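You operate a simulated robot arm through the tools that you are given. There is no shell and no other tool. Be economical: measure what you need, move in short steps, check, and stop when the job is done.

You are at the controls of a simulated robot arm. One attempt, no reset.

TASK
Shut the control box down and unplug its yellow lead.
Fine: all three white knobs to off, then red switch 59 off, then pull both yellow plugs and lay them on the cart's ledge. Leave the rest alone.

Only the result counts: the job must be done as asked and must still hold three seconds after the hand-in. Knocking over, shifting, dropping, spilling or breaking anything else fails it.

THE ROBOT
A 7-joint arm with a two-finger parallel gripper on a trunk, on a base that drives. Base frame: it is fixed to the floor where the robot stands at the start and does not move with it; the origin is under the middle of the robot, x ahead of it, y to its left, z up. Readings come in m, degrees, newtons and seconds.
With the tool pointing down near the work surface it reaches from about 0.28 to 0.72 m from the robot's upright axis, wherever it stands. Its first joint turns from -166.0 to 166.0 degrees. Places, roughly: ledge of the cart [0.9, 0.6, 1]; left white knob [0.8, 0, 1.3]; middle white knob [0.7, -0.1, 1.3]; right white knob [0.7, -0.1, 1.3]; yellow plug with a black end (5x5x11 cm) [0.6, -1.1, 1.2]; yellow plug with a blue end (5x5x11 cm) [0.7, -0.3, 1.1]. Payload 1.57 kg.
Tool frame: the origin (TCP) lies between the finger pads and is the grasp point; the fingertips stand 0.03 m ahead of it; z points along the fingers, y is the line along which they close. Largest opening 0.08 m; finger width 0.017, thickness 0.012; the body of the gripper, 0.04 by 0.082 m, starts 0.08 m behind the TCP.
Orientation is that of the tool frame in the base frame, as a unit quaternion [x, y, z, w]. With the fingers straight down and closing along the base's y, the tool's x points along the base's -x, its y along +y and its z along -z.

THE INTERFACE
- The arm moves only by the tool servo_tool. Its argument "steps" is a list of rows, each an object (a shift or turn left out is 0, a gripper value left out holds the last) with "dp": the shift along the tool's x, y, z in m, a list of three; "turn": the turn, a rotation vector about the tool's x, y, z in rad, a list of three. In form: [{"dp": [tx, ty, tz], "turn": [wx, wy, wz]}, ...]. A call has 1 to 12 rows; each row is the pose to reach, as a shift and turn from the pose commanded when the call began, along the tool's axes at that moment. "hand" is the finger opening in m, from 0 to 0.08, set as the call begins (left out, the last holds). A row lasts 0.2 s, in which the tool goes at most 0.05 m and 8.6 degrees; a call with a longer step from one row to the next is refused whole, and so is a gripper value outside its range. Where a pose cannot be reached the arm comes as near as it can. A force on the tool above 40 N (or 10 N above the force at the start of the call, whichever is more), or a blocked arm, ends the call early, and 0.2 s more pass. The fingers move at their own pace (about 0.072 m/s each) and stop on an object; they squeeze with about 38 N. The grip force told is the motor's: it shows also when the fingers shut on nothing. Time passes only in rows, and 0.2 s behind the last, so rows that repeat a pose let the fingers close. The reply holds the time, the measured pose of the TCP, the force on the tool along the base axes, the opening and the grip force, in the units named above and with some noise, with the torque about the TCP (base axes, N m) and any sound that the robot's microphone picked up, and new pictures: "show" is both (left out), scene, wrist or none.
- Cameras (640 x 400 px; columns grow to the right, rows downward): "scene" is now at [0.0103, 0.1175, 1.6728]; the picture's right is [-0.26, -0.96, 0.00], its down [-0.08, 0.02, -1.00] and it looks along [0.96, -0.26, -0.09] (base axes); focal length 214 px, centre (320, 200). "wrist" rides on the gripper at [0.072, -0.007, -0.122] in the tool frame; the picture's right is [0.09, 1.00, 0.00], its down [-0.84, 0.08, -0.54] and it looks along [-0.54, 0.05, 0.84] (tool axes); focal length 238 px, centre (320, 200). There is no depth. A picture from a camera that has moved, and an enlarged one, comes with that camera's place and axes in the base frame and with its lens.
- lift_body(by): slides the trunk up (or, below 0, down) by that many m; the arm and the scene camera ride with it, the base frame stays. It gives what a move gives, with no picture.
- steer(legs): drives the robot by 1 to 6 legs, each [ahead, left, turn to the left] in m, m and degrees, along the robot's own axes; the way and the turn of a leg run together, so that a leg with both is an arc; at most 1.5 m and 180 degrees a leg. The arm and the cameras ride along, it lands a little off, and it stops where it bumps. It gives what a move gives, and a new picture of the scene camera.
- turn_head(pan, tilt): turns the head with the scene camera to pan (to the left, within 86 degrees either way) and tilt (down, from -29 to 69), counted from straight ahead of the robot. It gives what a move gives, and a new picture of the scene camera.
- close_up(camera, box): a new picture of the part [left, top, right, bottom] of that camera's present view, enlarged. It takes no simulated time.
- job_done(): hands the job in; it is judged then, once.

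Go step by step. Nothing tells you exact positions but the pictures and the camera data: compare them with the known pose of the tool, close in by small moves and look again before you grip or let go. The budget is 120 turns and 260 pictures, counting those below and the enlarged ones. Unless the task says otherwise, let go and move clear before handing in, and close with one line.

The tools are called after ">>>" by a JSON object that holds its "fn" and its "kwargs". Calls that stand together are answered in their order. servo_tool: Moves the arm, as the interface text tells. Its arguments: {"type":"object","properties":{"steps":{"type":"array"},"hand":{"type":"number"},"show":{"type":"string","enum":["both","scene","wrist","none"]}},"required":["steps"]} The other tools are called the same way: lift_body (by) slides the trunk up or down; steer (legs) drives the base; turn_head (pan, tilt) turns the head that bears the scene camera; close_up (camera, box) takes an enlarged picture of a part of a camera's view; job_done () hands the job in.

At the start:

```text
t: 0.0
tcp_pos: [0.3313, -0.0311, 1.4945]
ee_rot: [0.001, 1.0, 0.0, 0.0]
ft_force: [0.3, -0.5, 0.1]
ft_torque: [0.0, 0.02, 0.02]
width: 0.0799
grip_force: 0.0
trunk travel left (down, up): [-0.425, 0.055]
robot x, y, heading: [0.0006, -0.0022, 0.1]
head pan, tilt: [-10.6, 68.8]
```

scene: 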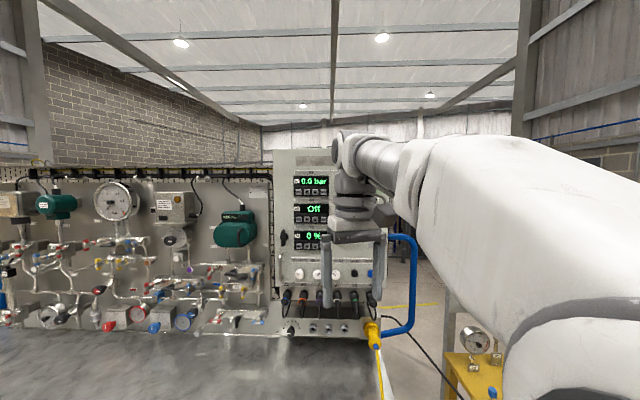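
wrist: 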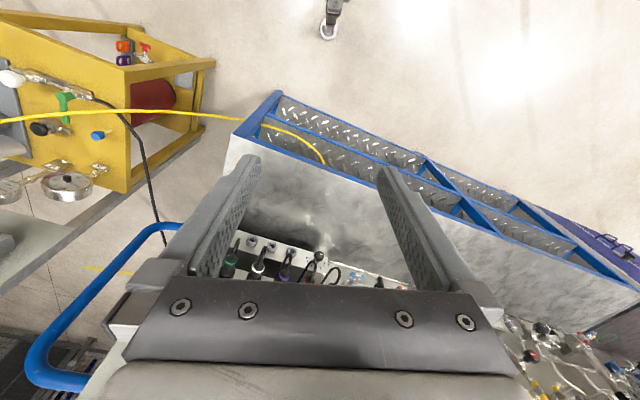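

I see a control panel on a blue cart, with knobs in a row and a yellow plug at the lower right. First I'll look closer at the panel.

>>> {"fn": "close_up", "kwargs": {"camera": "scene", "box": [260, 220, 420, 350]}}

>>> {"fn": "close_up", "kwargs": {"camera": "wrist", "box": [200, 200, 420, 320]}}

>>> {"fn": "close_up", "kwargs": {"camera": "wrist", "box": [0, 0, 320, 200]}}

```text
3.08 times, centred on (340, 285) of scene
camera zoom: at [0.0103, 0.1175, 1.6728], right [-0.26, -0.96, 0.0], down [-0.08, 0.02, -1.0], along [0.96, -0.26, -0.09], focal length 660 px, centre (258, -62)
```

zoom: 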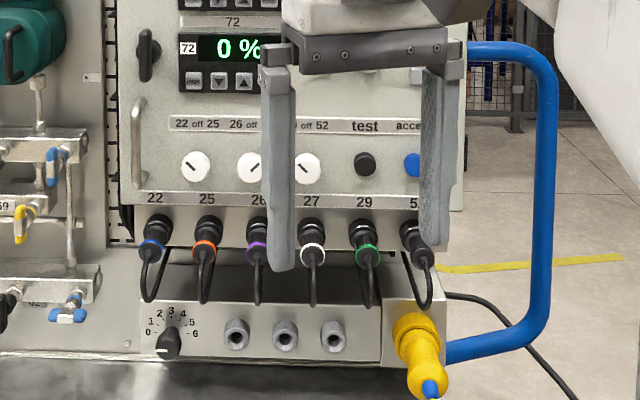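

```text
2.91 times, centred on (310, 260) of wrist
camera zoom: at [0.2606, -0.0384, 1.6185], right [-0.09, 1.0, 0.0], down [0.84, 0.08, 0.54], along [0.54, 0.05, -0.84], focal length 693 px, centre (349, 26)
```

zoom: 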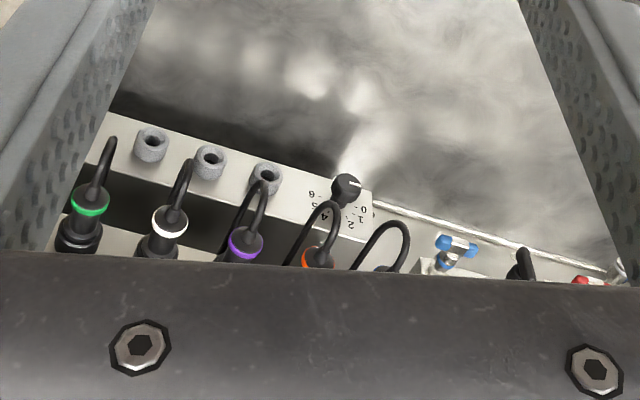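

```text
2.00 times, centred on (160, 100) of wrist
camera zoom: at [0.2606, -0.0384, 1.6185], right [-0.09, 1.0, 0.0], down [0.84, 0.08, 0.54], along [0.54, 0.05, -0.84], focal length 477 px, centre (640, 400)
```

zoom: 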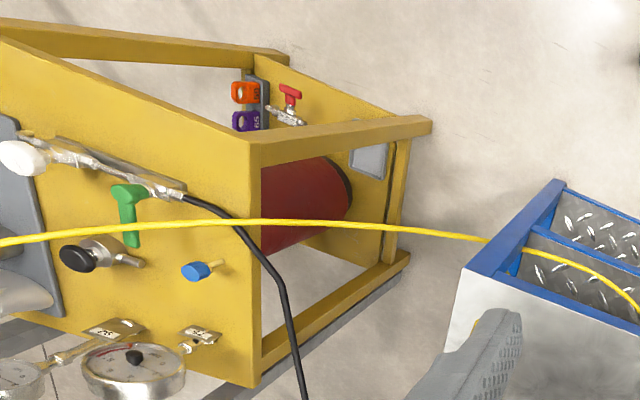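

The knobs sit on a tilted panel, with "off" straight up between two numbers. I'll look around for switch 59 and the second yellow plug.

>>> {"fn": "turn_head", "kwargs": {"pan": -60, "tilt": 20}}

>>> {"fn": "turn_head", "kwargs": {"pan": 30, "tilt": 25}}

```text
t: 1.2
tcp_pos: [0.3331, -0.0308, 1.4962]
ee_rot: [-0.001, 1.0, 0.0, -0.001]
ft_force: [0.6, 0.1, -0.1]
ft_torque: [-0.01, -0.02, 0.02]
width: 0.0798
grip_force: 0.0
trunk travel left (down, up): [-0.425, 0.055]
robot x, y, heading: [0.0021, 0.0021, 0.0]
head pan, tilt: [-60.0, 20.0]
camera scene: at [-0.0316, 0.0612, 1.6483], right [-0.87, -0.5, 0.0], down [-0.17, 0.3, -0.94], along [0.47, -0.81, -0.34], focal length 214 px, centre (320, 200)
```

scene: 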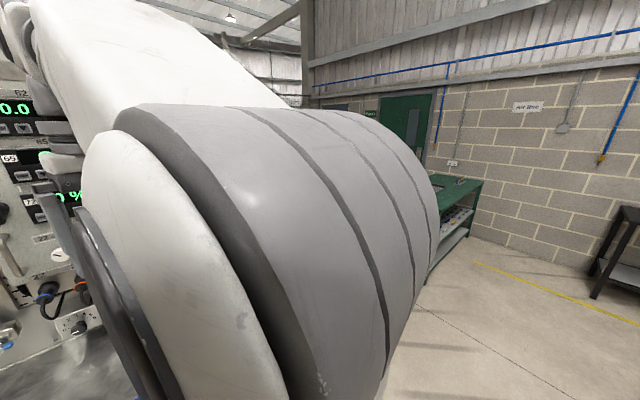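

```text
t: 2.8
tcp_pos: [0.3348, -0.0322, 1.4913]
ee_rot: [0.0, 1.0, 0.001, -0.004]
ft_force: [0.3, 0.0, 0.0]
ft_torque: [-0.03, -0.03, -0.02]
width: 0.08
grip_force: 0.0
trunk travel left (down, up): [-0.425, 0.055]
robot x, y, heading: [0.0002, 0.0002, -0.2]
head pan, tilt: [30.0, 25.0]
camera scene: at [0.0117, 0.1188, 1.6444], right [-0.25, -0.97, 0.0], down [-0.37, 0.09, -0.92], along [0.9, -0.23, -0.38], focal length 214 px, centre (320, 200)
```

scene: 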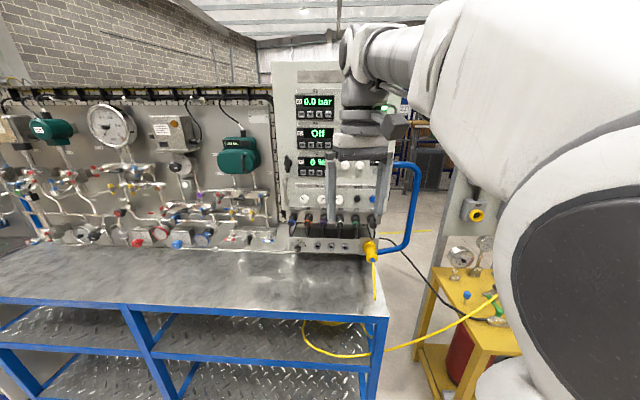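

The pan reading and camera axes don't quite agree. I'll recheck the view and look more to the right.

>>> {"fn": "turn_head", "kwargs": {"pan": -30, "tilt": 25}}

>>> {"fn": "turn_head", "kwargs": {"pan": 15, "tilt": 45}}

```text
t: 4.1
tcp_pos: [0.3314, -0.031, 1.4936]
ee_rot: [0.0, 1.0, -0.001, 0.001]
ft_force: [0.1, 0.3, 0.2]
ft_torque: [0.02, 0.02, 0.0]
width: 0.0803
grip_force: 0.1
trunk travel left (down, up): [-0.425, 0.055]
robot x, y, heading: [0.0021, 0.002, -0.2]
head pan, tilt: [-30.0, 25.0]
camera scene: at [0.0015, 0.0958, 1.6403], right [-0.5, -0.87, 0.0], down [-0.37, 0.21, -0.91], along [0.79, -0.45, -0.42], focal length 214 px, centre (320, 200)
```

scene: 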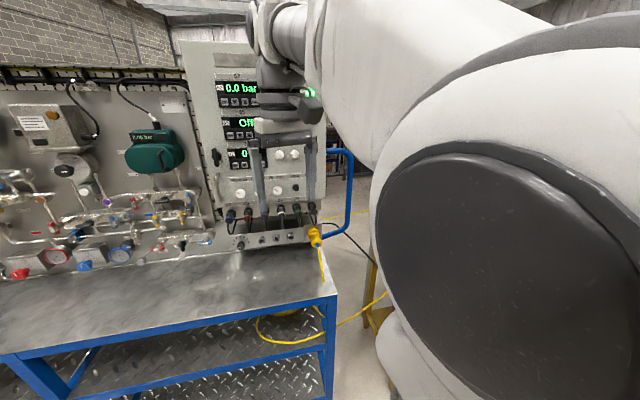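

```text
t: 5.2
tcp_pos: [0.3334, -0.0321, 1.4916]
ee_rot: [0.001, 1.0, 0.001, -0.003]
ft_force: [0.3, 0.7, 0.2]
ft_torque: [0.01, -0.02, -0.01]
width: 0.0803
grip_force: 0.0
trunk travel left (down, up): [-0.425, 0.055]
robot x, y, heading: [0.0025, -0.0019, -0.0]
head pan, tilt: [15.0, 45.0]
camera scene: at [0.0082, 0.1166, 1.6306], right [-0.28, -0.96, 0.0], down [-0.5, 0.14, -0.86], along [0.82, -0.24, -0.52], focal length 214 px, centre (320, 200)
```

scene: 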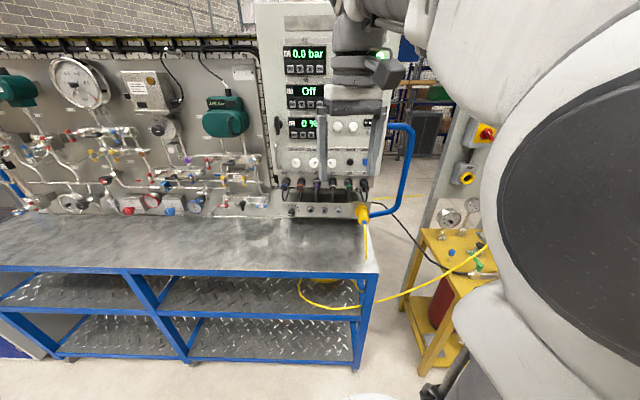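

There's a post on the right carrying a red rotary switch on yellow and, below it, a yellow plug or socket. Zooming in.

>>> {"fn": "close_up", "kwargs": {"camera": "scene", "box": [420, 90, 520, 200]}}

>>> {"fn": "close_up", "kwargs": {"camera": "scene", "box": [260, 60, 400, 230]}}

>>> {"fn": "close_up", "kwargs": {"camera": "scene", "box": [0, 130, 300, 330]}}

```text
3.64 times, centred on (470, 145) of scene
camera zoom: at [0.0082, 0.1166, 1.6306], right [-0.28, -0.96, 0.0], down [-0.5, 0.14, -0.86], along [0.82, -0.24, -0.52], focal length 780 px, centre (-226, 400)
```

zoom: 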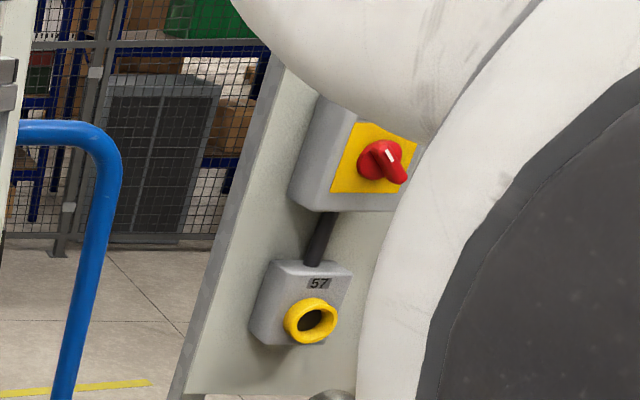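

```text
2.35 times, centred on (330, 145) of scene
camera zoom: at [0.0082, 0.1166, 1.6306], right [-0.28, -0.96, 0.0], down [-0.5, 0.14, -0.86], along [0.82, -0.24, -0.52], focal length 505 px, centre (296, 329)
```

zoom: 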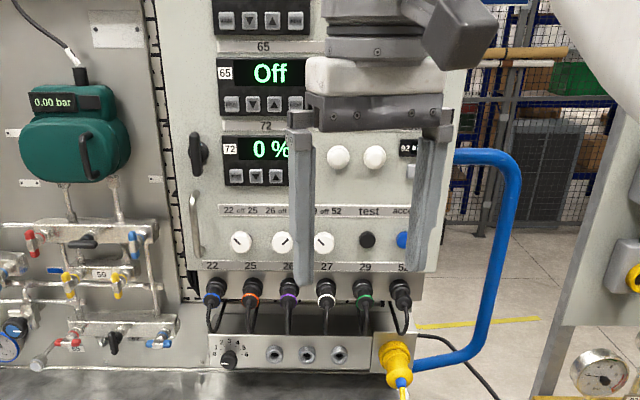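

```text
2.00 times, centred on (150, 230) of scene
camera zoom: at [0.0082, 0.1166, 1.6306], right [-0.28, -0.96, 0.0], down [-0.5, 0.14, -0.86], along [0.82, -0.24, -0.52], focal length 429 px, centre (660, 140)
```

zoom: 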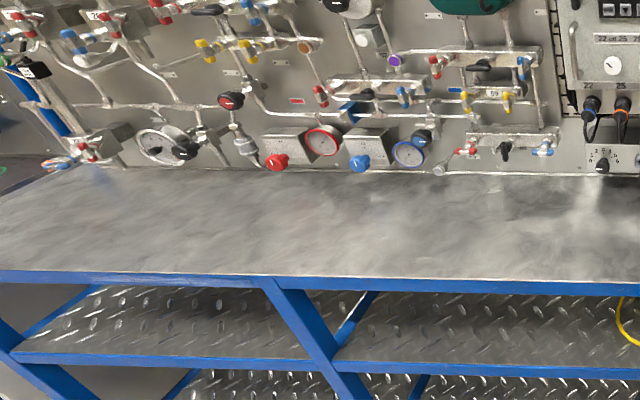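

Behind the arm there's more of the post. I'll back off and turn right so that the arm doesn't block the view.

>>> {"fn": "steer", "kwargs": {"legs": [[-0.35, 0, 0], [0, 0, -60]]}}

>>> {"fn": "turn_head", "kwargs": {"pan": 15, "tilt": 25}}

```text
t: 11.6
tcp_pos: [-0.2078, -0.3093, 1.4914]
ee_rot: [0.505, 0.863, 0.004, -0.004]
ft_force: [-0.1, 0.0, -0.2]
ft_torque: [0.03, 0.01, 0.01]
width: 0.0801
grip_force: 0.0
trunk travel left (down, up): [-0.425, 0.055]
robot x, y, heading: [-0.3445, 0.0027, -60.5]
head pan, tilt: [15.0, 45.0]
camera scene: at [-0.2389, 0.0528, 1.6275], right [-0.97, -0.23, 0.0], down [-0.13, 0.53, -0.84], along [0.2, -0.81, -0.55], focal length 214 px, centre (320, 200)
```

scene: 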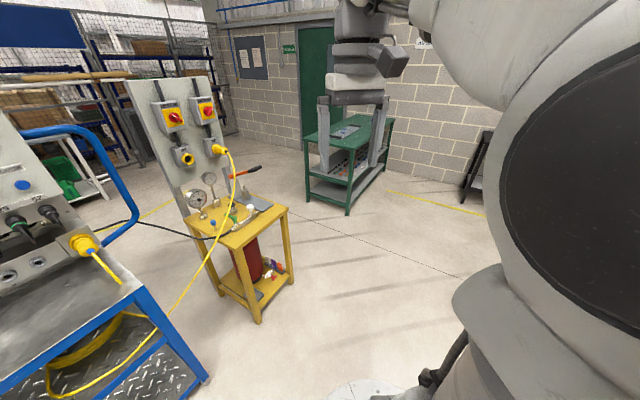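

```text
t: 12.5
tcp_pos: [-0.2076, -0.3126, 1.4879]
ee_rot: [0.505, 0.863, 0.009, -0.008]
ft_force: [-0.5, 0.0, -1.2]
ft_torque: [0.01, 0.0, 0.01]
width: 0.0797
grip_force: 0.2
trunk travel left (down, up): [-0.425, 0.055]
robot x, y, heading: [-0.3441, 0.0007, -60.8]
head pan, tilt: [15.0, 25.0]
camera scene: at [-0.2315, 0.0526, 1.6357], right [-0.95, -0.31, 0.0], down [-0.14, 0.45, -0.88], along [0.27, -0.84, -0.47], focal length 214 px, centre (320, 200)
```

scene: 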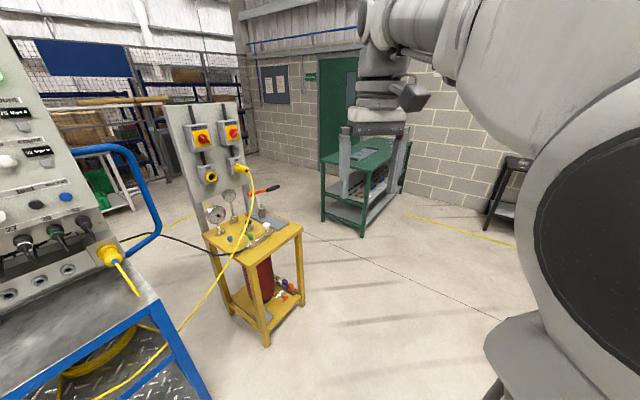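

Now I see the post with two red switches, and the second yellow plug in the right socket. Zooming.

>>> {"fn": "close_up", "kwargs": {"camera": "scene", "box": [170, 110, 260, 190]}}

>>> {"fn": "close_up", "kwargs": {"camera": "scene", "box": [0, 90, 170, 300]}}

```text
5.00 times, centred on (215, 150) of scene
camera zoom: at [-0.2315, 0.0526, 1.6357], right [-0.95, -0.31, 0.0], down [-0.14, 0.45, -0.88], along [0.27, -0.84, -0.47], focal length 1072 px, centre (845, 450)
```

zoom: 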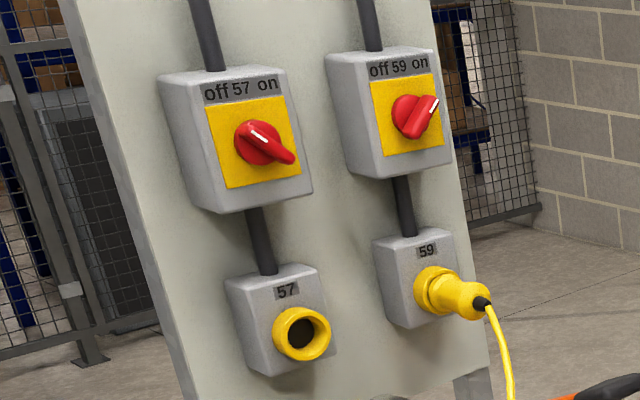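

```text
1.90 times, centred on (85, 195) of scene
camera zoom: at [-0.2315, 0.0526, 1.6357], right [-0.95, -0.31, 0.0], down [-0.14, 0.45, -0.88], along [0.27, -0.84, -0.47], focal length 408 px, centre (768, 210)
```

zoom: 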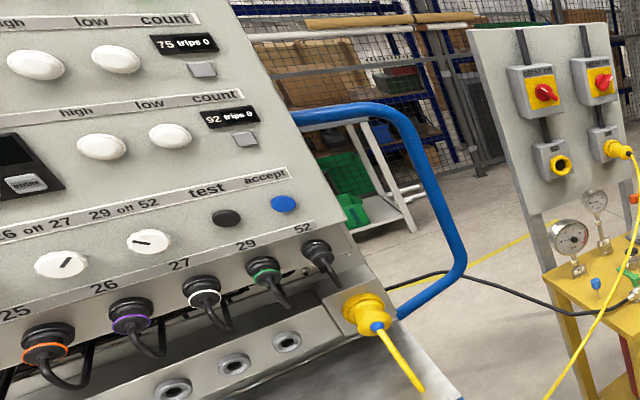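

Switch 59 is the right one (mark now at upper right, "on"), and its plug is beneath it. The knobs come first, so I bring the tool horizontal here in free space, then drive up to the cart.

>>> {"fn": "servo_tool", "kwargs": {"steps": [{"dp": [-0.02, 0, 0], "turn": [0, -0.1428, 0]}, {"dp": [-0.04, 0, 0], "turn": [0, -0.2856, 0]}, {"dp": [-0.06, 0, 0], "turn": [0, -0.4284, 0]}, {"dp": [-0.08, 0, 0], "turn": [0, -0.5712, 0]}, {"dp": [-0.1, 0, 0], "turn": [0, -0.714, 0]}, {"dp": [-0.12, 0, 0], "turn": [0, -0.8568, 0]}, {"dp": [-0.14, 0, 0], "turn": [0, -0.9996, 0]}, {"dp": [-0.16, 0, 0], "turn": [0, -1.1424, 0]}, {"dp": [-0.18, 0, 0.02], "turn": [0, -1.2852, 0]}, {"dp": [-0.2, 0, 0.04], "turn": [0, -1.428, 0]}, {"dp": [-0.22, 0, 0.06], "turn": [0, -1.5708, 0]}], "show": "scene"}}

```text
t: 13.6
tcp_pos: [-0.1549, -0.4193, 1.4231]
ee_rot: [0.495, 0.836, -0.108, 0.212]
ft_force: [-1.2, 0.0, 0.2]
ft_torque: [0.03, 0.01, 0.01]
width: 0.08
grip_force: 0.0
trunk travel left (down, up): [-0.425, 0.055]
robot x, y, heading: [-0.3453, 0.0011, -60.5]
head pan, tilt: [15.0, 25.0]
stopped in row 5: the arm was blocked; the commanded pose is now the measured one
camera scene: at [-0.2336, 0.0497, 1.6462], right [-0.96, -0.28, 0.0], down [-0.1, 0.35, -0.93], along [0.26, -0.89, -0.36], focal length 214 px, centre (320, 200)
```

scene: 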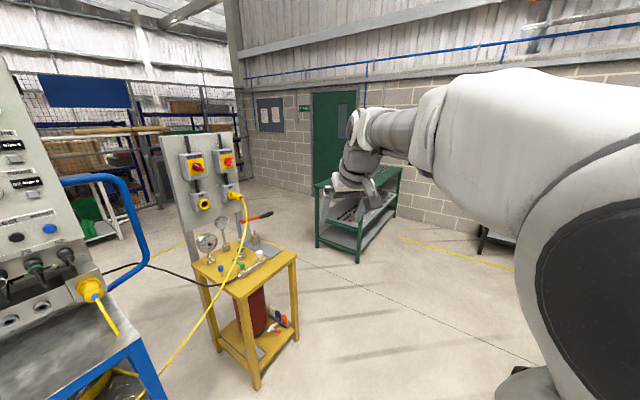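

The arm got blocked at about 27° of tilt, likely by a joint limit because it's folded. I'll extend forward while continuing to tilt.

>>> {"fn": "servo_tool", "kwargs": {"steps": [{"dp": [-0.036, 0, 0.018]}, {"dp": [-0.072, 0, 0.036]}, {"dp": [-0.108, 0, 0.054]}, {"dp": [-0.13, 0, 0.066], "turn": [0, -0.14, 0]}, {"dp": [-0.13, 0, 0.066], "turn": [0, -0.28, 0]}, {"dp": [-0.13, 0, 0.066], "turn": [0, -0.42, 0]}, {"dp": [-0.13, 0, 0.066], "turn": [0, -0.56, 0]}, {"dp": [-0.13, 0, 0.066], "turn": [0, -0.7, 0]}, {"dp": [-0.13, 0, 0.066], "turn": [0, -0.84, 0]}, {"dp": [-0.13, 0, 0.066], "turn": [0, -0.98, 0]}, {"dp": [-0.13, 0, 0.066], "turn": [0, -1.1, 0]}], "show": "scene"}}

```text
t: 16.2
tcp_pos: [-0.0617, -0.5272, 1.4244]
ee_rot: [0.312, 0.64, -0.273, 0.647]
ft_force: [0.7, -0.2, 1.1]
ft_torque: [0.04, -0.03, -0.04]
width: 0.0799
grip_force: 0.0
out of reach, approached as far as the arm can: row 9, 10, 11
trunk travel left (down, up): [-0.425, 0.055]
robot x, y, heading: [-0.3454, 0.0007, -60.6]
head pan, tilt: [15.0, 25.0]
stopped in row 11: the arm was blocked; the commanded pose is now the measured one
camera scene: at [-0.1947, 0.0732, 1.6403], right [-0.71, -0.7, 0.0], down [-0.3, 0.3, -0.91], along [0.63, -0.65, -0.42], focal length 214 px, centre (320, 200)
```

scene: 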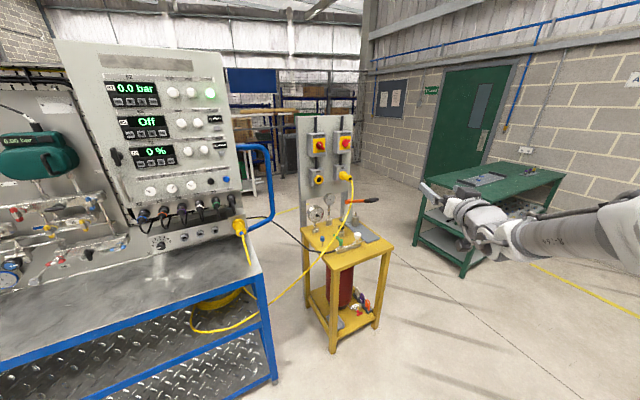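

The tool is now nearly horizontal and the scene is clear. I'll take enlarged views to localise everything.

>>> {"fn": "close_up", "kwargs": {"camera": "scene", "box": [120, 160, 260, 270]}}

>>> {"fn": "close_up", "kwargs": {"camera": "scene", "box": [295, 120, 365, 200]}}

```text
3.64 times, centred on (190, 215) of scene
camera zoom: at [-0.1947, 0.0732, 1.6403], right [-0.71, -0.7, 0.0], down [-0.3, 0.3, -0.91], along [0.63, -0.65, -0.42], focal length 780 px, centre (793, 146)
```

zoom: 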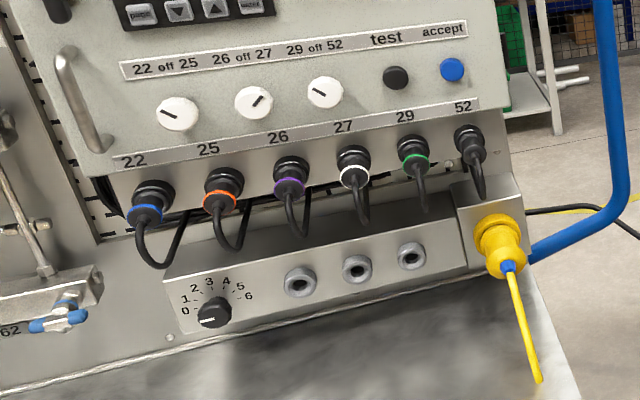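

```text
5.00 times, centred on (330, 160) of scene
camera zoom: at [-0.1947, 0.0732, 1.6403], right [-0.71, -0.7, 0.0], down [-0.3, 0.3, -0.91], along [0.63, -0.65, -0.42], focal length 1072 px, centre (270, 400)
```

zoom: 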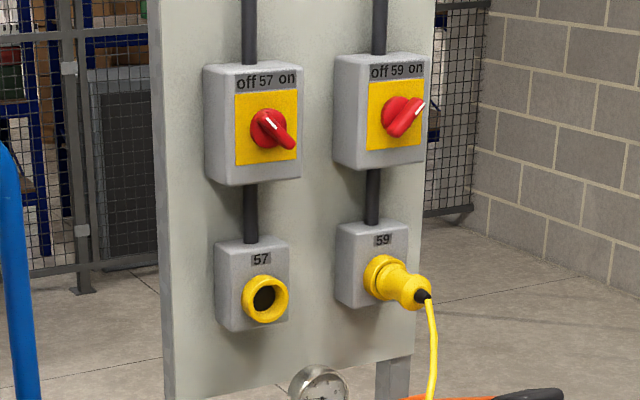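

Mapping done: the knobs sit near (0.82,-0.02), (0.78,-0.08), (0.745,-0.145) at z≈1.32, and the cart is turned about -18.5°. I turn to face it and drive most of the way in.

>>> {"fn": "steer", "kwargs": {"legs": [[0, 0, 42], [0, 0.276, 0], [0.22, 0, 0]]}}

>>> {"fn": "servo_tool", "kwargs": {"steps": [{"turn": [0, 0, -0.14]}, {"turn": [0, 0, -0.28]}, {"turn": [0, 0, -0.42]}, {"turn": [0, 0, -0.56]}, {"turn": [0, 0, -0.7]}, {"turn": [0, 0, -0.84]}, {"turn": [0, 0, -0.98]}, {"turn": [0, 0, -1.12]}, {"turn": [0, 0, -1.26]}, {"turn": [0, 0, -1.4]}, {"turn": [0, 0, -1.54]}]}}

```text
t: 23.1
tcp_pos: [0.5159, -0.0178, 1.4232]
ee_rot: [0.064, 0.709, -0.023, 0.702]
ft_force: [-0.5, 0.4, 0.0]
ft_torque: [0.0, 0.0, 0.03]
width: 0.08
grip_force: 0.1
trunk travel left (down, up): [-0.425, 0.055]
robot x, y, heading: [-0.0475, 0.1902, -18.8]
head pan, tilt: [15.0, 25.0]
camera scene: at [0.0173, 0.3404, 1.6403], right [-0.06, -1.0, 0.0], down [-0.42, 0.03, -0.91], along [0.9, -0.06, -0.42], focal length 214 px, centre (320, 200)
```

scene: 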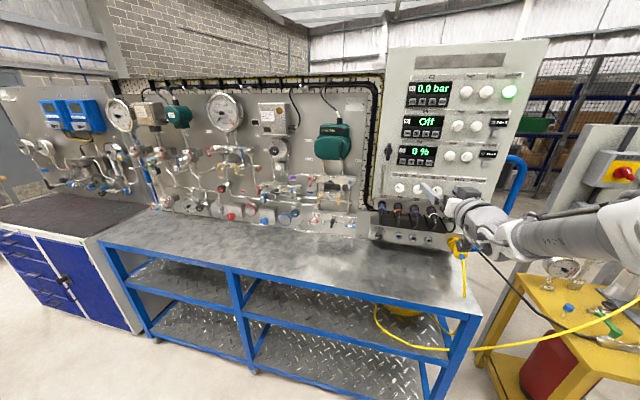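

```text
t: 25.5
tcp_pos: [0.5166, -0.0173, 1.4242]
ee_rot: [-0.449, 0.553, -0.505, 0.488]
ft_force: [-0.4, -0.4, -0.2]
ft_torque: [-0.04, 0.01, 0.0]
width: 0.0802
grip_force: 0.0
out of reach, approached as far as the arm can: row 4
trunk travel left (down, up): [-0.425, 0.055]
robot x, y, heading: [-0.0455, 0.1821, -18.5]
head pan, tilt: [15.0, 25.0]
camera scene: at [0.0173, 0.3404, 1.6404], right [-0.06, -1.0, 0.0], down [-0.42, 0.03, -0.91], along [0.9, -0.06, -0.42], focal length 214 px, centre (320, 200)
camera wrist: at [0.3878, -0.074, 1.4279], right [-0.01, 0.0, -1.0], down [-0.44, 0.9, 0.0], along [0.9, 0.44, -0.02], focal length 238 px, centre (320, 200)
```

scene: 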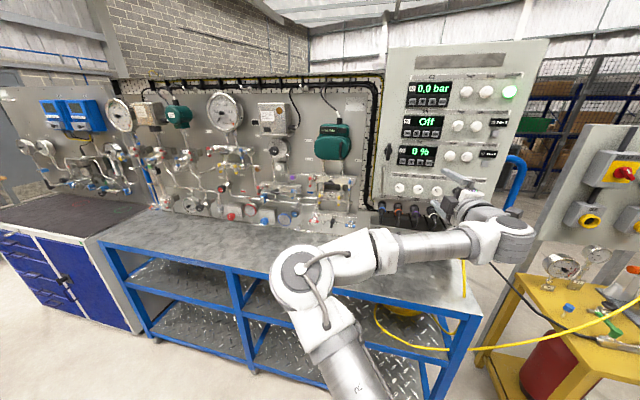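
wrist: 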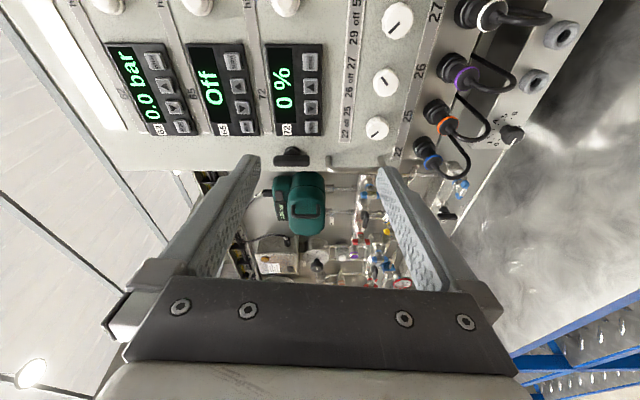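

The wrist view lets me fix the panel: yaw about -18.7°, knob row at z≈1.335, spaced 6.6 cm. I align the tool with the panel normal and go in front of the left knob.

>>> {"fn": "servo_tool", "kwargs": {"steps": [{"dp": [-0.01, 0.018, 0.02], "turn": [0.004, 0.05, -0.02]}, {"dp": [-0.02, 0.036, 0.045], "turn": [0.008, 0.1, -0.04]}, {"dp": [-0.03, 0.055, 0.07], "turn": [0.012, 0.15, -0.06]}, {"dp": [-0.04, 0.074, 0.095], "turn": [0.015, 0.206, -0.086]}, {"dp": [-0.051, 0.092, 0.121], "turn": [0.015, 0.206, -0.086]}, {"dp": [-0.051, 0.092, 0.121], "turn": [0.015, 0.206, -0.086]}]}}

```text
t: 26.9
tcp_pos: [0.6412, 0.0275, 1.3343]
ee_rot: [-0.413, 0.577, -0.573, 0.41]
ft_force: [-0.2, 0.2, -0.2]
ft_torque: [-0.03, 0.02, 0.02]
width: 0.0799
grip_force: 0.0
trunk travel left (down, up): [-0.425, 0.055]
robot x, y, heading: [-0.0432, 0.1873, -18.5]
head pan, tilt: [15.0, 25.0]
camera scene: at [0.0172, 0.3405, 1.6403], right [-0.06, -1.0, 0.0], down [-0.42, 0.03, -0.91], along [0.9, -0.06, -0.42], focal length 214 px, centre (320, 200)
camera wrist: at [0.5034, -0.0012, 1.3446], right [-0.04, -0.09, -1.0], down [-0.24, 0.97, -0.07], along [0.97, 0.24, -0.06], focal length 238 px, centre (320, 200)
```

scene: 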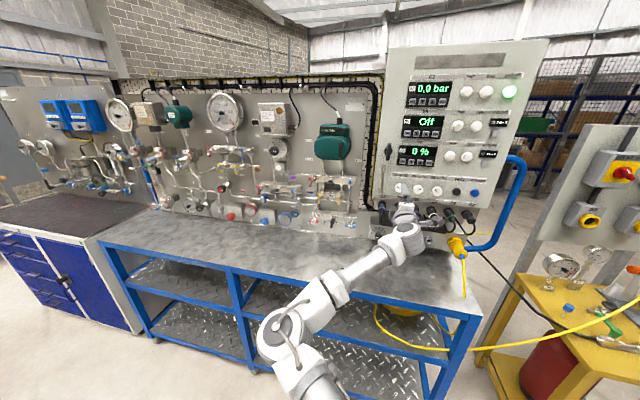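
wrist: 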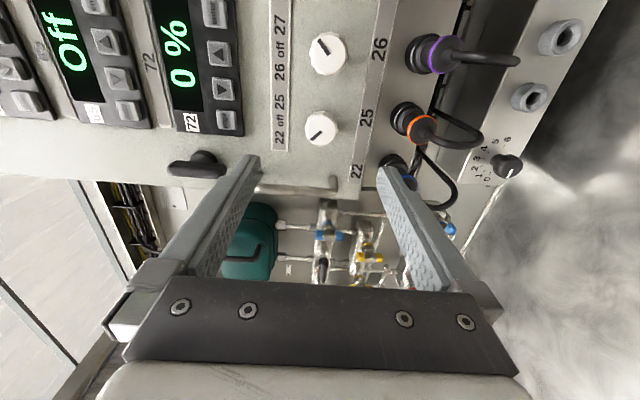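

Wrist view confirms the left knob's place to within a millimetre. I advance with the fingers narrowed.

>>> {"fn": "servo_tool", "kwargs": {"steps": [{"dp": [0, 0, 0.03]}, {"dp": [0, 0, 0.055]}, {"dp": [0, 0, 0.08]}, {"dp": [0, 0, 0.08]}], "hand": 0.06, "show": "wrist"}}

>>> {"fn": "close_up", "kwargs": {"camera": "scene", "box": [370, 170, 470, 260]}}

```text
t: 27.9
tcp_pos: [0.7188, 0.0006, 1.3352]
ee_rot: [-0.413, 0.577, -0.572, 0.41]
ft_force: [0.3, -0.3, -0.3]
ft_torque: [0.02, -0.02, -0.02]
width: 0.0598
grip_force: 0.0
trunk travel left (down, up): [-0.425, 0.055]
robot x, y, heading: [-0.0449, 0.1844, -18.3]
head pan, tilt: [15.0, 25.0]
camera wrist: at [0.5811, -0.0297, 1.3444], right [-0.04, -0.09, -1.0], down [-0.24, 0.97, -0.07], along [0.97, 0.24, -0.06], focal length 238 px, centre (320, 200)
```

wrist: 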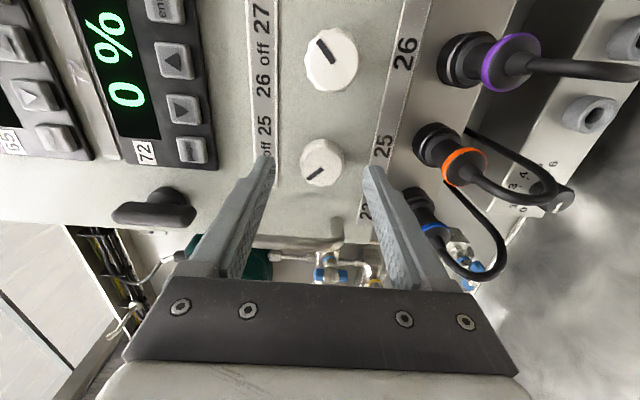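

```text
4.44 times, centred on (420, 215) of scene
camera zoom: at [0.0172, 0.3404, 1.6403], right [-0.06, -1.0, 0.0], down [-0.42, 0.03, -0.91], along [0.9, -0.06, -0.42], focal length 953 px, centre (-124, 133)
```

zoom: 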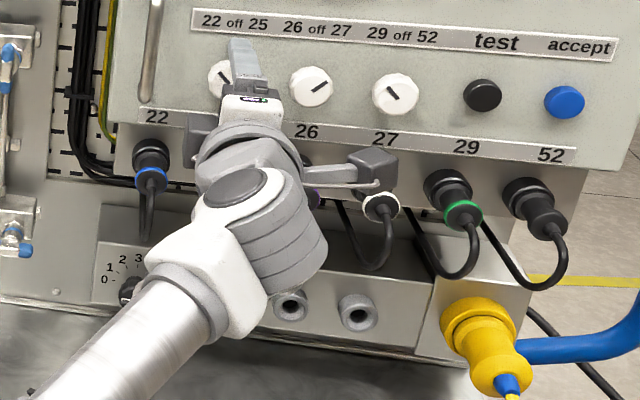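

The fingertips are about 2 cm short of the knob face. I advance a bit more and look again.

>>> {"fn": "servo_tool", "kwargs": {"steps": [{"dp": [-0.002, 0, 0.015]}, {"dp": [-0.002, 0, 0.025]}, {"dp": [-0.002, 0, 0.033]}, {"dp": [-0.002, 0, 0.033]}], "show": "wrist"}}

>>> {"fn": "close_up", "kwargs": {"camera": "wrist", "box": [220, 60, 420, 220]}}

```text
t: 28.9
tcp_pos: [0.7502, -0.0086, 1.336]
ee_rot: [-0.413, 0.577, -0.573, 0.41]
ft_force: [1.1, 0.4, -0.4]
ft_torque: [-0.01, 0.0, 0.02]
width: 0.0598
grip_force: 0.0
trunk travel left (down, up): [-0.425, 0.055]
robot x, y, heading: [-0.0473, 0.1852, -18.1]
head pan, tilt: [15.0, 25.0]
camera wrist: at [0.6122, -0.0377, 1.3439], right [-0.04, -0.09, -1.0], down [-0.24, 0.97, -0.07], along [0.97, 0.24, -0.06], focal length 238 px, centre (320, 200)
```

wrist: 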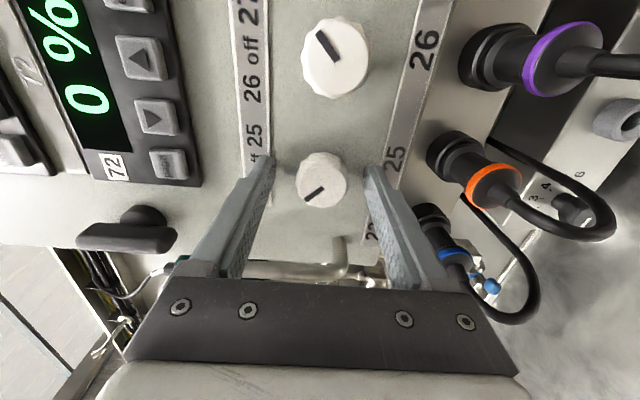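

```text
2.50 times, centred on (320, 140) of wrist
camera zoom: at [0.6122, -0.0377, 1.3439], right [-0.04, -0.09, -1.0], down [-0.24, 0.97, -0.07], along [0.97, 0.24, -0.06], focal length 596 px, centre (320, 350)
```

zoom: 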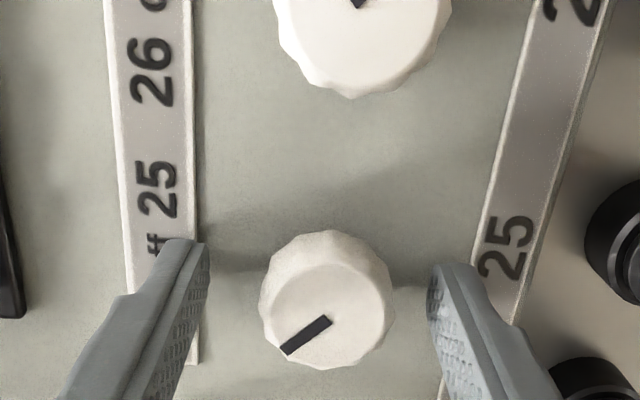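

The fingertips straddle the left knob with about 1.2 cm overlap; its mark is 45° left of "off". I grip it.

>>> {"fn": "servo_tool", "kwargs": {"steps": [{"dp": [0, 0, 0.003]}, {"dp": [0, 0, 0.003]}, {"dp": [0, 0, 0.003]}], "hand": 0.02, "show": "none"}}

```text
t: 29.7
tcp_pos: [0.752, -0.0087, 1.3336]
ee_rot: [-0.414, 0.578, -0.572, 0.41]
ft_force: [-9.6, 3.7, -13.6]
ft_torque: [-0.12, -0.46, 0.16]
width: 0.0327
grip_force: 40.7
trunk travel left (down, up): [-0.425, 0.055]
robot x, y, heading: [-0.0447, 0.1846, -18.3]
head pan, tilt: [15.0, 25.0]
```

Gripped (3.3 cm). I relieve the small side force and turn clockwise 45°.

>>> {"fn": "servo_tool", "kwargs": {"steps": [{"dp": [0, 0.002, -0.002]}, {"dp": [0, 0.002, -0.002], "turn": [0, 0, 0.13]}, {"dp": [0, 0.002, -0.002], "turn": [0, 0, 0.26]}, {"dp": [0, 0.002, -0.002], "turn": [0, 0, 0.39]}, {"dp": [0, 0.002, -0.002], "turn": [0, 0, 0.52]}, {"dp": [0, 0.002, -0.002], "turn": [0, 0, 0.65]}, {"dp": [0, 0.002, -0.002], "turn": [0, 0, 0.785]}, {"dp": [0, 0.002, -0.002], "turn": [0, 0, 0.785]}], "show": "wrist"}}

>>> {"fn": "close_up", "kwargs": {"camera": "scene", "box": [370, 170, 470, 260]}}

```text
t: 31.5
tcp_pos: [0.7509, -0.0097, 1.3332]
ee_rot: [-0.159, 0.691, -0.373, 0.599]
ft_force: [0.0, -3.3, 5.8]
ft_torque: [0.15, 0.42, -0.03]
width: 0.0327
grip_force: 41.0
trunk travel left (down, up): [-0.425, 0.055]
robot x, y, heading: [-0.045, 0.1847, -18.3]
head pan, tilt: [15.0, 25.0]
camera wrist: at [0.6181, -0.0226, 1.2895], right [0.2, 0.61, -0.77], down [-0.3, 0.79, 0.54], along [0.93, 0.12, 0.34], focal length 238 px, centre (320, 200)
```

wrist: 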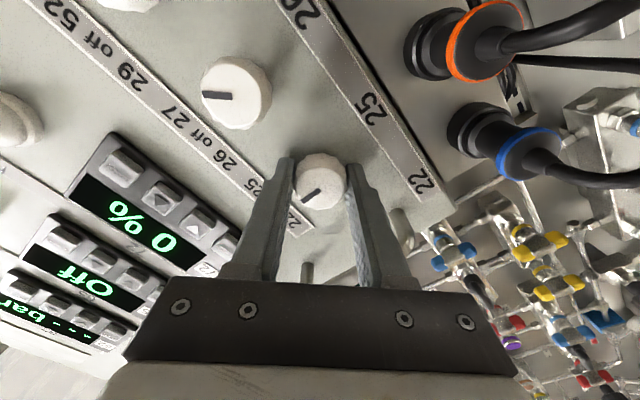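

```text
4.44 times, centred on (420, 215) of scene
camera zoom: at [0.0165, 0.3401, 1.6405], right [-0.06, -1.0, 0.0], down [-0.42, 0.03, -0.91], along [0.9, -0.06, -0.42], focal length 953 px, centre (-124, 133)
```

zoom: 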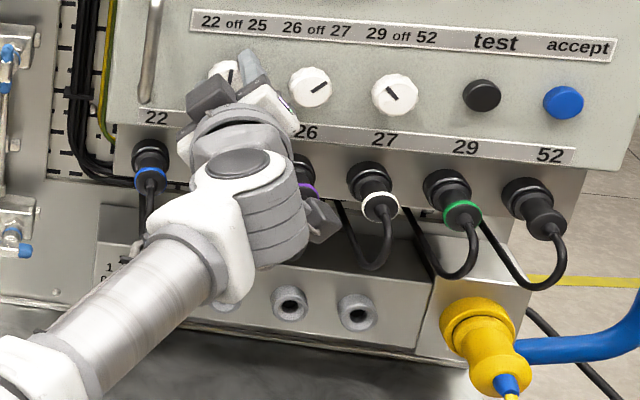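

The mark appears upright now. I release, back off, and check.

>>> {"fn": "servo_tool", "kwargs": {"steps": [{}, {}, {"dp": [0, 0, -0.03]}, {"dp": [0, 0, -0.07]}, {"dp": [0, 0, -0.11]}, {"dp": [0, 0, -0.11]}], "hand": 0.06, "show": "none"}}

>>> {"fn": "close_up", "kwargs": {"camera": "scene", "box": [385, 160, 465, 220]}}

>>> {"fn": "close_up", "kwargs": {"camera": "wrist", "box": [160, 0, 480, 200]}}

```text
t: 32.9
tcp_pos: [0.647, 0.0268, 1.3335]
ee_rot: [-0.16, 0.691, -0.373, 0.598]
ft_force: [0.6, 0.1, 0.3]
ft_torque: [0.02, 0.0, 0.0]
width: 0.0602
grip_force: 0.1
trunk travel left (down, up): [-0.425, 0.055]
robot x, y, heading: [-0.048, 0.1847, -18.4]
head pan, tilt: [15.0, 25.0]
```

```text
6.67 times, centred on (425, 190) of scene
camera zoom: at [0.017, 0.3406, 1.6403], right [-0.06, -1.0, 0.0], down [-0.42, 0.03, -0.91], along [0.9, -0.06, -0.42], focal length 1430 px, centre (-380, 267)
```

zoom: 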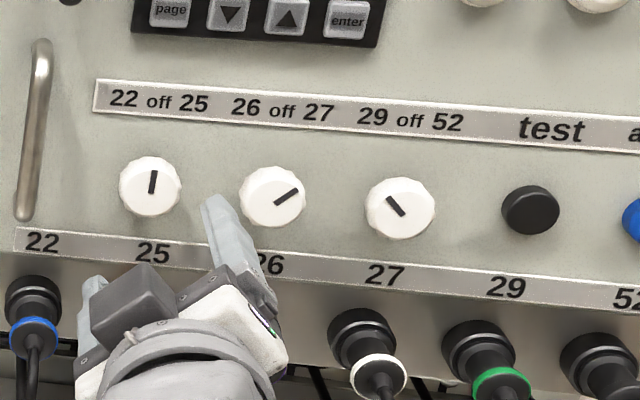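

```text
2.00 times, centred on (320, 100) of wrist
camera zoom: at [0.5148, 0.0135, 1.2901], right [0.2, 0.61, -0.77], down [-0.3, 0.79, 0.54], along [0.93, 0.12, 0.34], focal length 477 px, centre (320, 400)
```

zoom: 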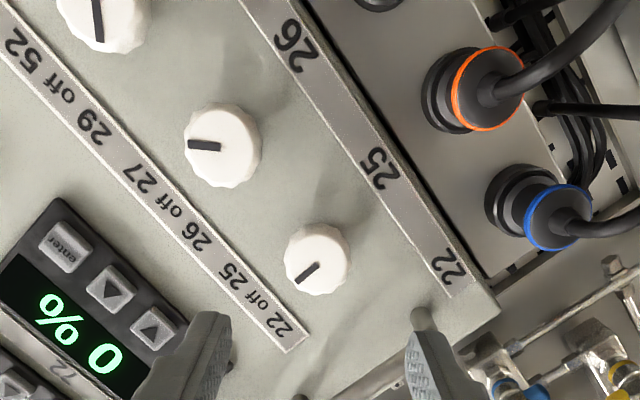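

Left knob is on "off". The middle knob points up-right, so it needs 45° counter-clockwise; I move over to it at the current roll.

>>> {"fn": "servo_tool", "kwargs": {"steps": [{"dp": [0.025, -0.025, 0]}, {"dp": [0.0466, -0.0467, 0.0]}, {"dp": [0.0466, -0.0467, 0.04]}, {"dp": [0.0466, -0.0467, 0.075]}, {"dp": [0.0466, -0.0467, 0.085]}, {"dp": [0.0466, -0.0467, 0.085]}], "show": "wrist"}}

>>> {"fn": "close_up", "kwargs": {"camera": "scene", "box": [385, 160, 465, 220]}}

```text
t: 34.3
tcp_pos: [0.714, -0.0364, 1.3372]
ee_rot: [-0.16, 0.694, -0.373, 0.594]
ft_force: [-1.5, -7.4, -5.7]
ft_torque: [-0.22, 0.1, -0.34]
width: 0.0593
grip_force: 0.1
out of reach, approached as far as the arm can: row 1, 2, 3, 4, 5, 6
trunk travel left (down, up): [-0.425, 0.055]
robot x, y, heading: [-0.0463, 0.1862, -18.8]
head pan, tilt: [15.0, 25.0]
camera wrist: at [0.58, -0.0501, 1.2936], right [0.2, 0.61, -0.77], down [-0.29, 0.79, 0.54], along [0.94, 0.12, 0.33], focal length 238 px, centre (320, 200)
```

wrist: 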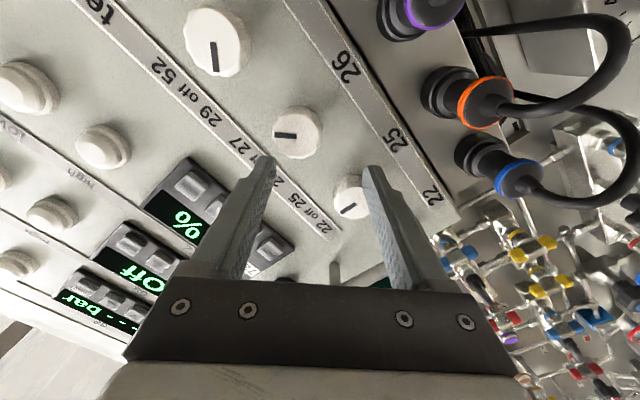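

```text
6.67 times, centred on (425, 190) of scene
camera zoom: at [0.0181, 0.3384, 1.6403], right [-0.06, -1.0, 0.0], down [-0.42, 0.03, -0.91], along [0.9, -0.06, -0.42], focal length 1430 px, centre (-380, 267)
```

zoom: 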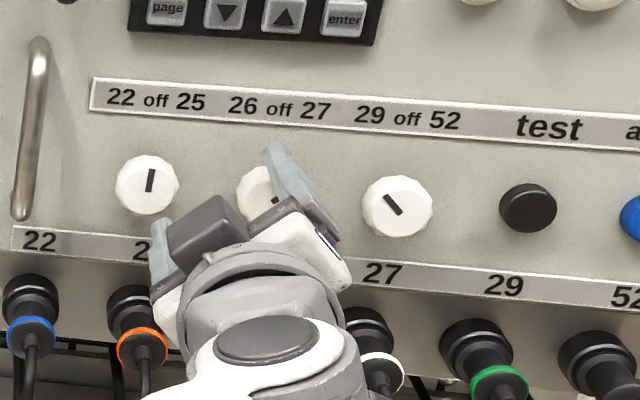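

The arm ran into a joint limit short of the middle knob, and I feel a side force. I back straight out and shift the base sideways instead.

>>> {"fn": "servo_tool", "kwargs": {"steps": [{"dp": [0, 0, -0.03]}, {"dp": [0, 0, -0.07]}, {"dp": [0, 0, -0.1]}, {"dp": [0, 0, -0.1]}], "show": "none"}}

>>> {"fn": "steer", "kwargs": {"legs": [[0, -0.08, 0]]}}

>>> {"fn": "close_up", "kwargs": {"camera": "scene", "box": [360, 150, 460, 220]}}

```text
t: 35.3
tcp_pos: [0.6192, 0.0003, 1.3389]
ee_rot: [-0.161, 0.692, -0.373, 0.597]
ft_force: [0.2, -0.1, 0.3]
ft_torque: [0.03, 0.0, 0.01]
width: 0.0599
grip_force: 0.0
out of reach, approached as far as the arm can: row 1
trunk travel left (down, up): [-0.425, 0.055]
robot x, y, heading: [-0.0455, 0.1862, -18.4]
head pan, tilt: [15.0, 25.0]
```

```text
t: 36.6
tcp_pos: [0.5934, -0.0748, 1.3394]
ee_rot: [-0.163, 0.691, -0.373, 0.597]
ft_force: [0.2, 0.3, 0.2]
ft_torque: [-0.03, 0.04, 0.02]
width: 0.0597
grip_force: 0.0
trunk travel left (down, up): [-0.425, 0.055]
robot x, y, heading: [-0.0723, 0.1133, -18.8]
head pan, tilt: [15.0, 25.0]
camera scene: at [-0.0083, 0.2653, 1.6403], right [-0.06, -1.0, 0.0], down [-0.42, 0.03, -0.91], along [0.9, -0.05, -0.42], focal length 214 px, centre (320, 200)
```

scene: 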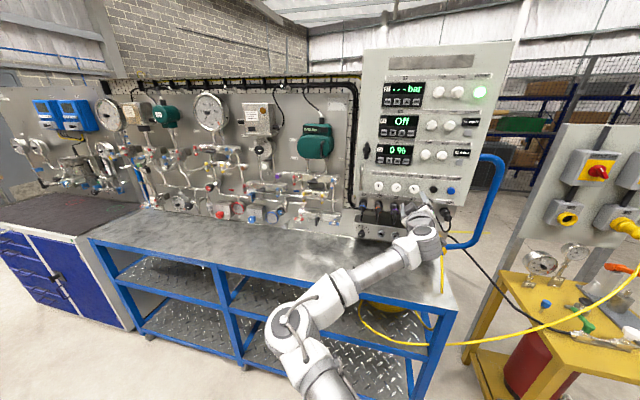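

```text
5.71 times, centred on (410, 185) of scene
camera zoom: at [-0.0083, 0.2653, 1.6403], right [-0.06, -1.0, 0.0], down [-0.42, 0.03, -0.91], along [0.9, -0.05, -0.42], focal length 1226 px, centre (-194, 286)
```

zoom: 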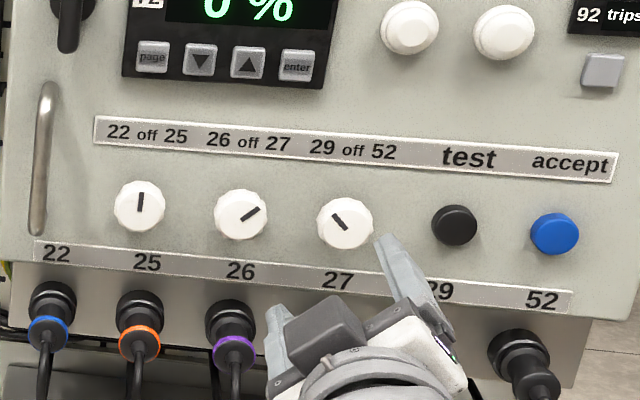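

Left knob still correct. From here the middle knob is reachable like the left one was; moving in front of it.

>>> {"fn": "servo_tool", "kwargs": {"steps": [{"dp": [-0.015, 0.019, 0.0]}, {"dp": [-0.029, 0.0377, 0.01]}, {"dp": [-0.029, 0.0377, 0.05]}, {"dp": [-0.029, 0.0377, 0.085]}, {"dp": [-0.029, 0.0377, 0.085]}], "show": "none"}}

>>> {"fn": "close_up", "kwargs": {"camera": "wrist", "box": [160, 20, 480, 220]}}

```text
t: 37.8
tcp_pos: [0.6888, -0.0571, 1.3308]
ee_rot: [-0.162, 0.692, -0.371, 0.598]
ft_force: [0.8, 0.0, 0.3]
ft_torque: [-0.01, -0.01, 0.02]
width: 0.0603
grip_force: 0.1
trunk travel left (down, up): [-0.425, 0.055]
robot x, y, heading: [-0.069, 0.1092, -18.7]
head pan, tilt: [15.0, 25.0]
```

```text
2.00 times, centred on (320, 120) of wrist
camera zoom: at [0.5569, -0.0704, 1.2868], right [0.2, 0.61, -0.77], down [-0.3, 0.79, 0.54], along [0.93, 0.12, 0.34], focal length 477 px, centre (320, 360)
```

zoom: 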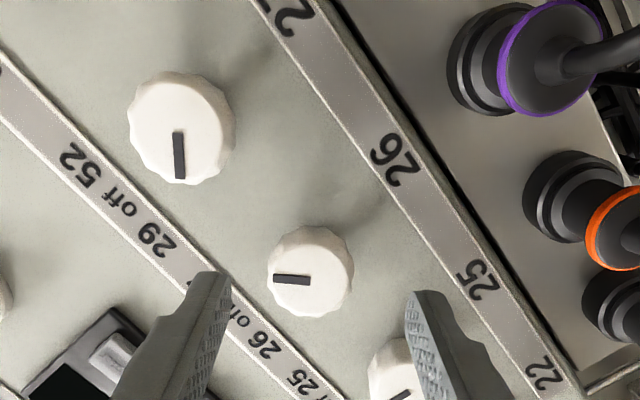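

Middle knob is aligned. I advance over it.

>>> {"fn": "servo_tool", "kwargs": {"steps": [{"dp": [-0.001, -0.003, 0.015]}, {"dp": [-0.001, -0.003, 0.03]}, {"dp": [-0.001, -0.003, 0.043]}, {"dp": [-0.001, -0.003, 0.043]}], "hand": 0.056, "show": "none"}}

>>> {"fn": "close_up", "kwargs": {"camera": "wrist", "box": [220, 80, 420, 220]}}

```text
t: 38.8
tcp_pos: [0.7307, -0.0728, 1.3334]
ee_rot: [-0.162, 0.692, -0.372, 0.598]
ft_force: [0.5, 0.2, 0.3]
ft_torque: [0.01, 0.01, -0.03]
width: 0.0559
grip_force: 0.1
trunk travel left (down, up): [-0.425, 0.055]
robot x, y, heading: [-0.0707, 0.1101, -18.4]
head pan, tilt: [15.0, 25.0]
```

```text
2.86 times, centred on (320, 150) of wrist
camera zoom: at [0.5973, -0.0862, 1.2905], right [0.2, 0.61, -0.77], down [-0.3, 0.79, 0.54], along [0.93, 0.12, 0.34], focal length 681 px, centre (320, 343)
```

zoom: 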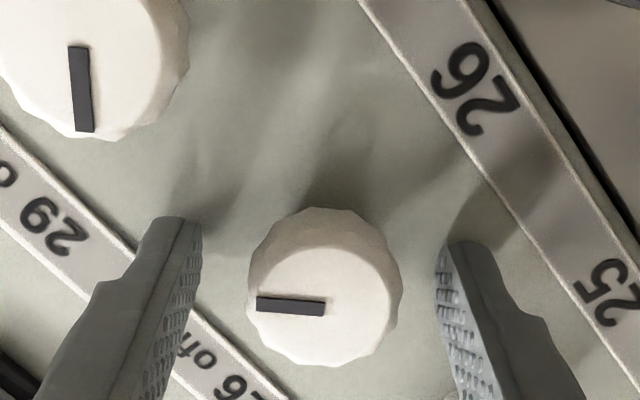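

Well centred. Grip, then turn 45° counter-clockwise.

>>> {"fn": "servo_tool", "kwargs": {"steps": [{}, {}, {}, {"turn": [0, 0, -0.13]}, {"turn": [0, 0, -0.26]}, {"turn": [0, 0, -0.39]}, {"turn": [0, 0, -0.52]}, {"turn": [0, 0, -0.65]}, {"turn": [0, 0, -0.785]}, {"turn": [0, 0, -0.785]}], "hand": 0.02, "show": "none"}}

>>> {"fn": "close_up", "kwargs": {"camera": "scene", "box": [360, 150, 460, 220]}}

>>> {"fn": "close_up", "kwargs": {"camera": "wrist", "box": [220, 60, 420, 220]}}

```text
t: 41.0
tcp_pos: [0.7308, -0.071, 1.3331]
ee_rot: [-0.416, 0.577, -0.572, 0.408]
ft_force: [-8.4, 6.0, -15.9]
ft_torque: [-0.09, -0.29, -0.57]
width: 0.0328
grip_force: 41.1
trunk travel left (down, up): [-0.425, 0.055]
robot x, y, heading: [-0.0705, 0.1119, -18.3]
head pan, tilt: [15.0, 25.0]
```

```text
5.71 times, centred on (410, 185) of scene
camera zoom: at [-0.0077, 0.2661, 1.6401], right [-0.06, -1.0, 0.0], down [-0.42, 0.03, -0.91], along [0.9, -0.06, -0.42], focal length 1226 px, centre (-194, 286)
```

zoom: 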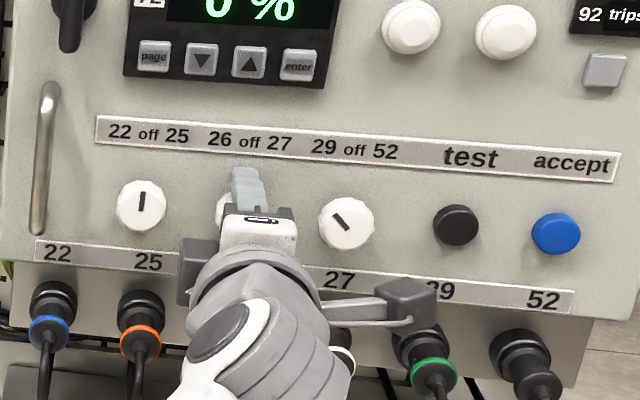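

```text
2.50 times, centred on (320, 140) of wrist
camera zoom: at [0.5929, -0.1012, 1.3429], right [-0.04, -0.09, -1.0], down [-0.25, 0.97, -0.07], along [0.97, 0.24, -0.06], focal length 596 px, centre (320, 350)
```

zoom: 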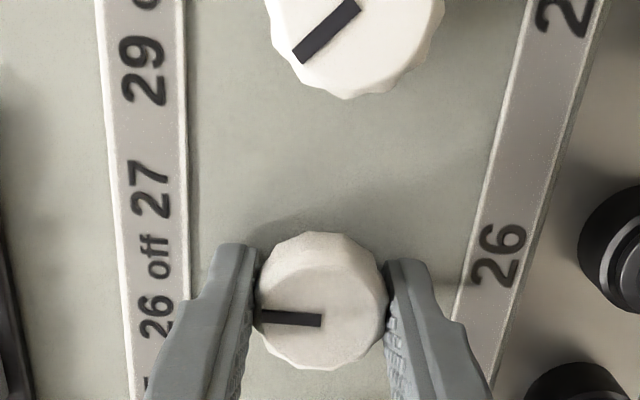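

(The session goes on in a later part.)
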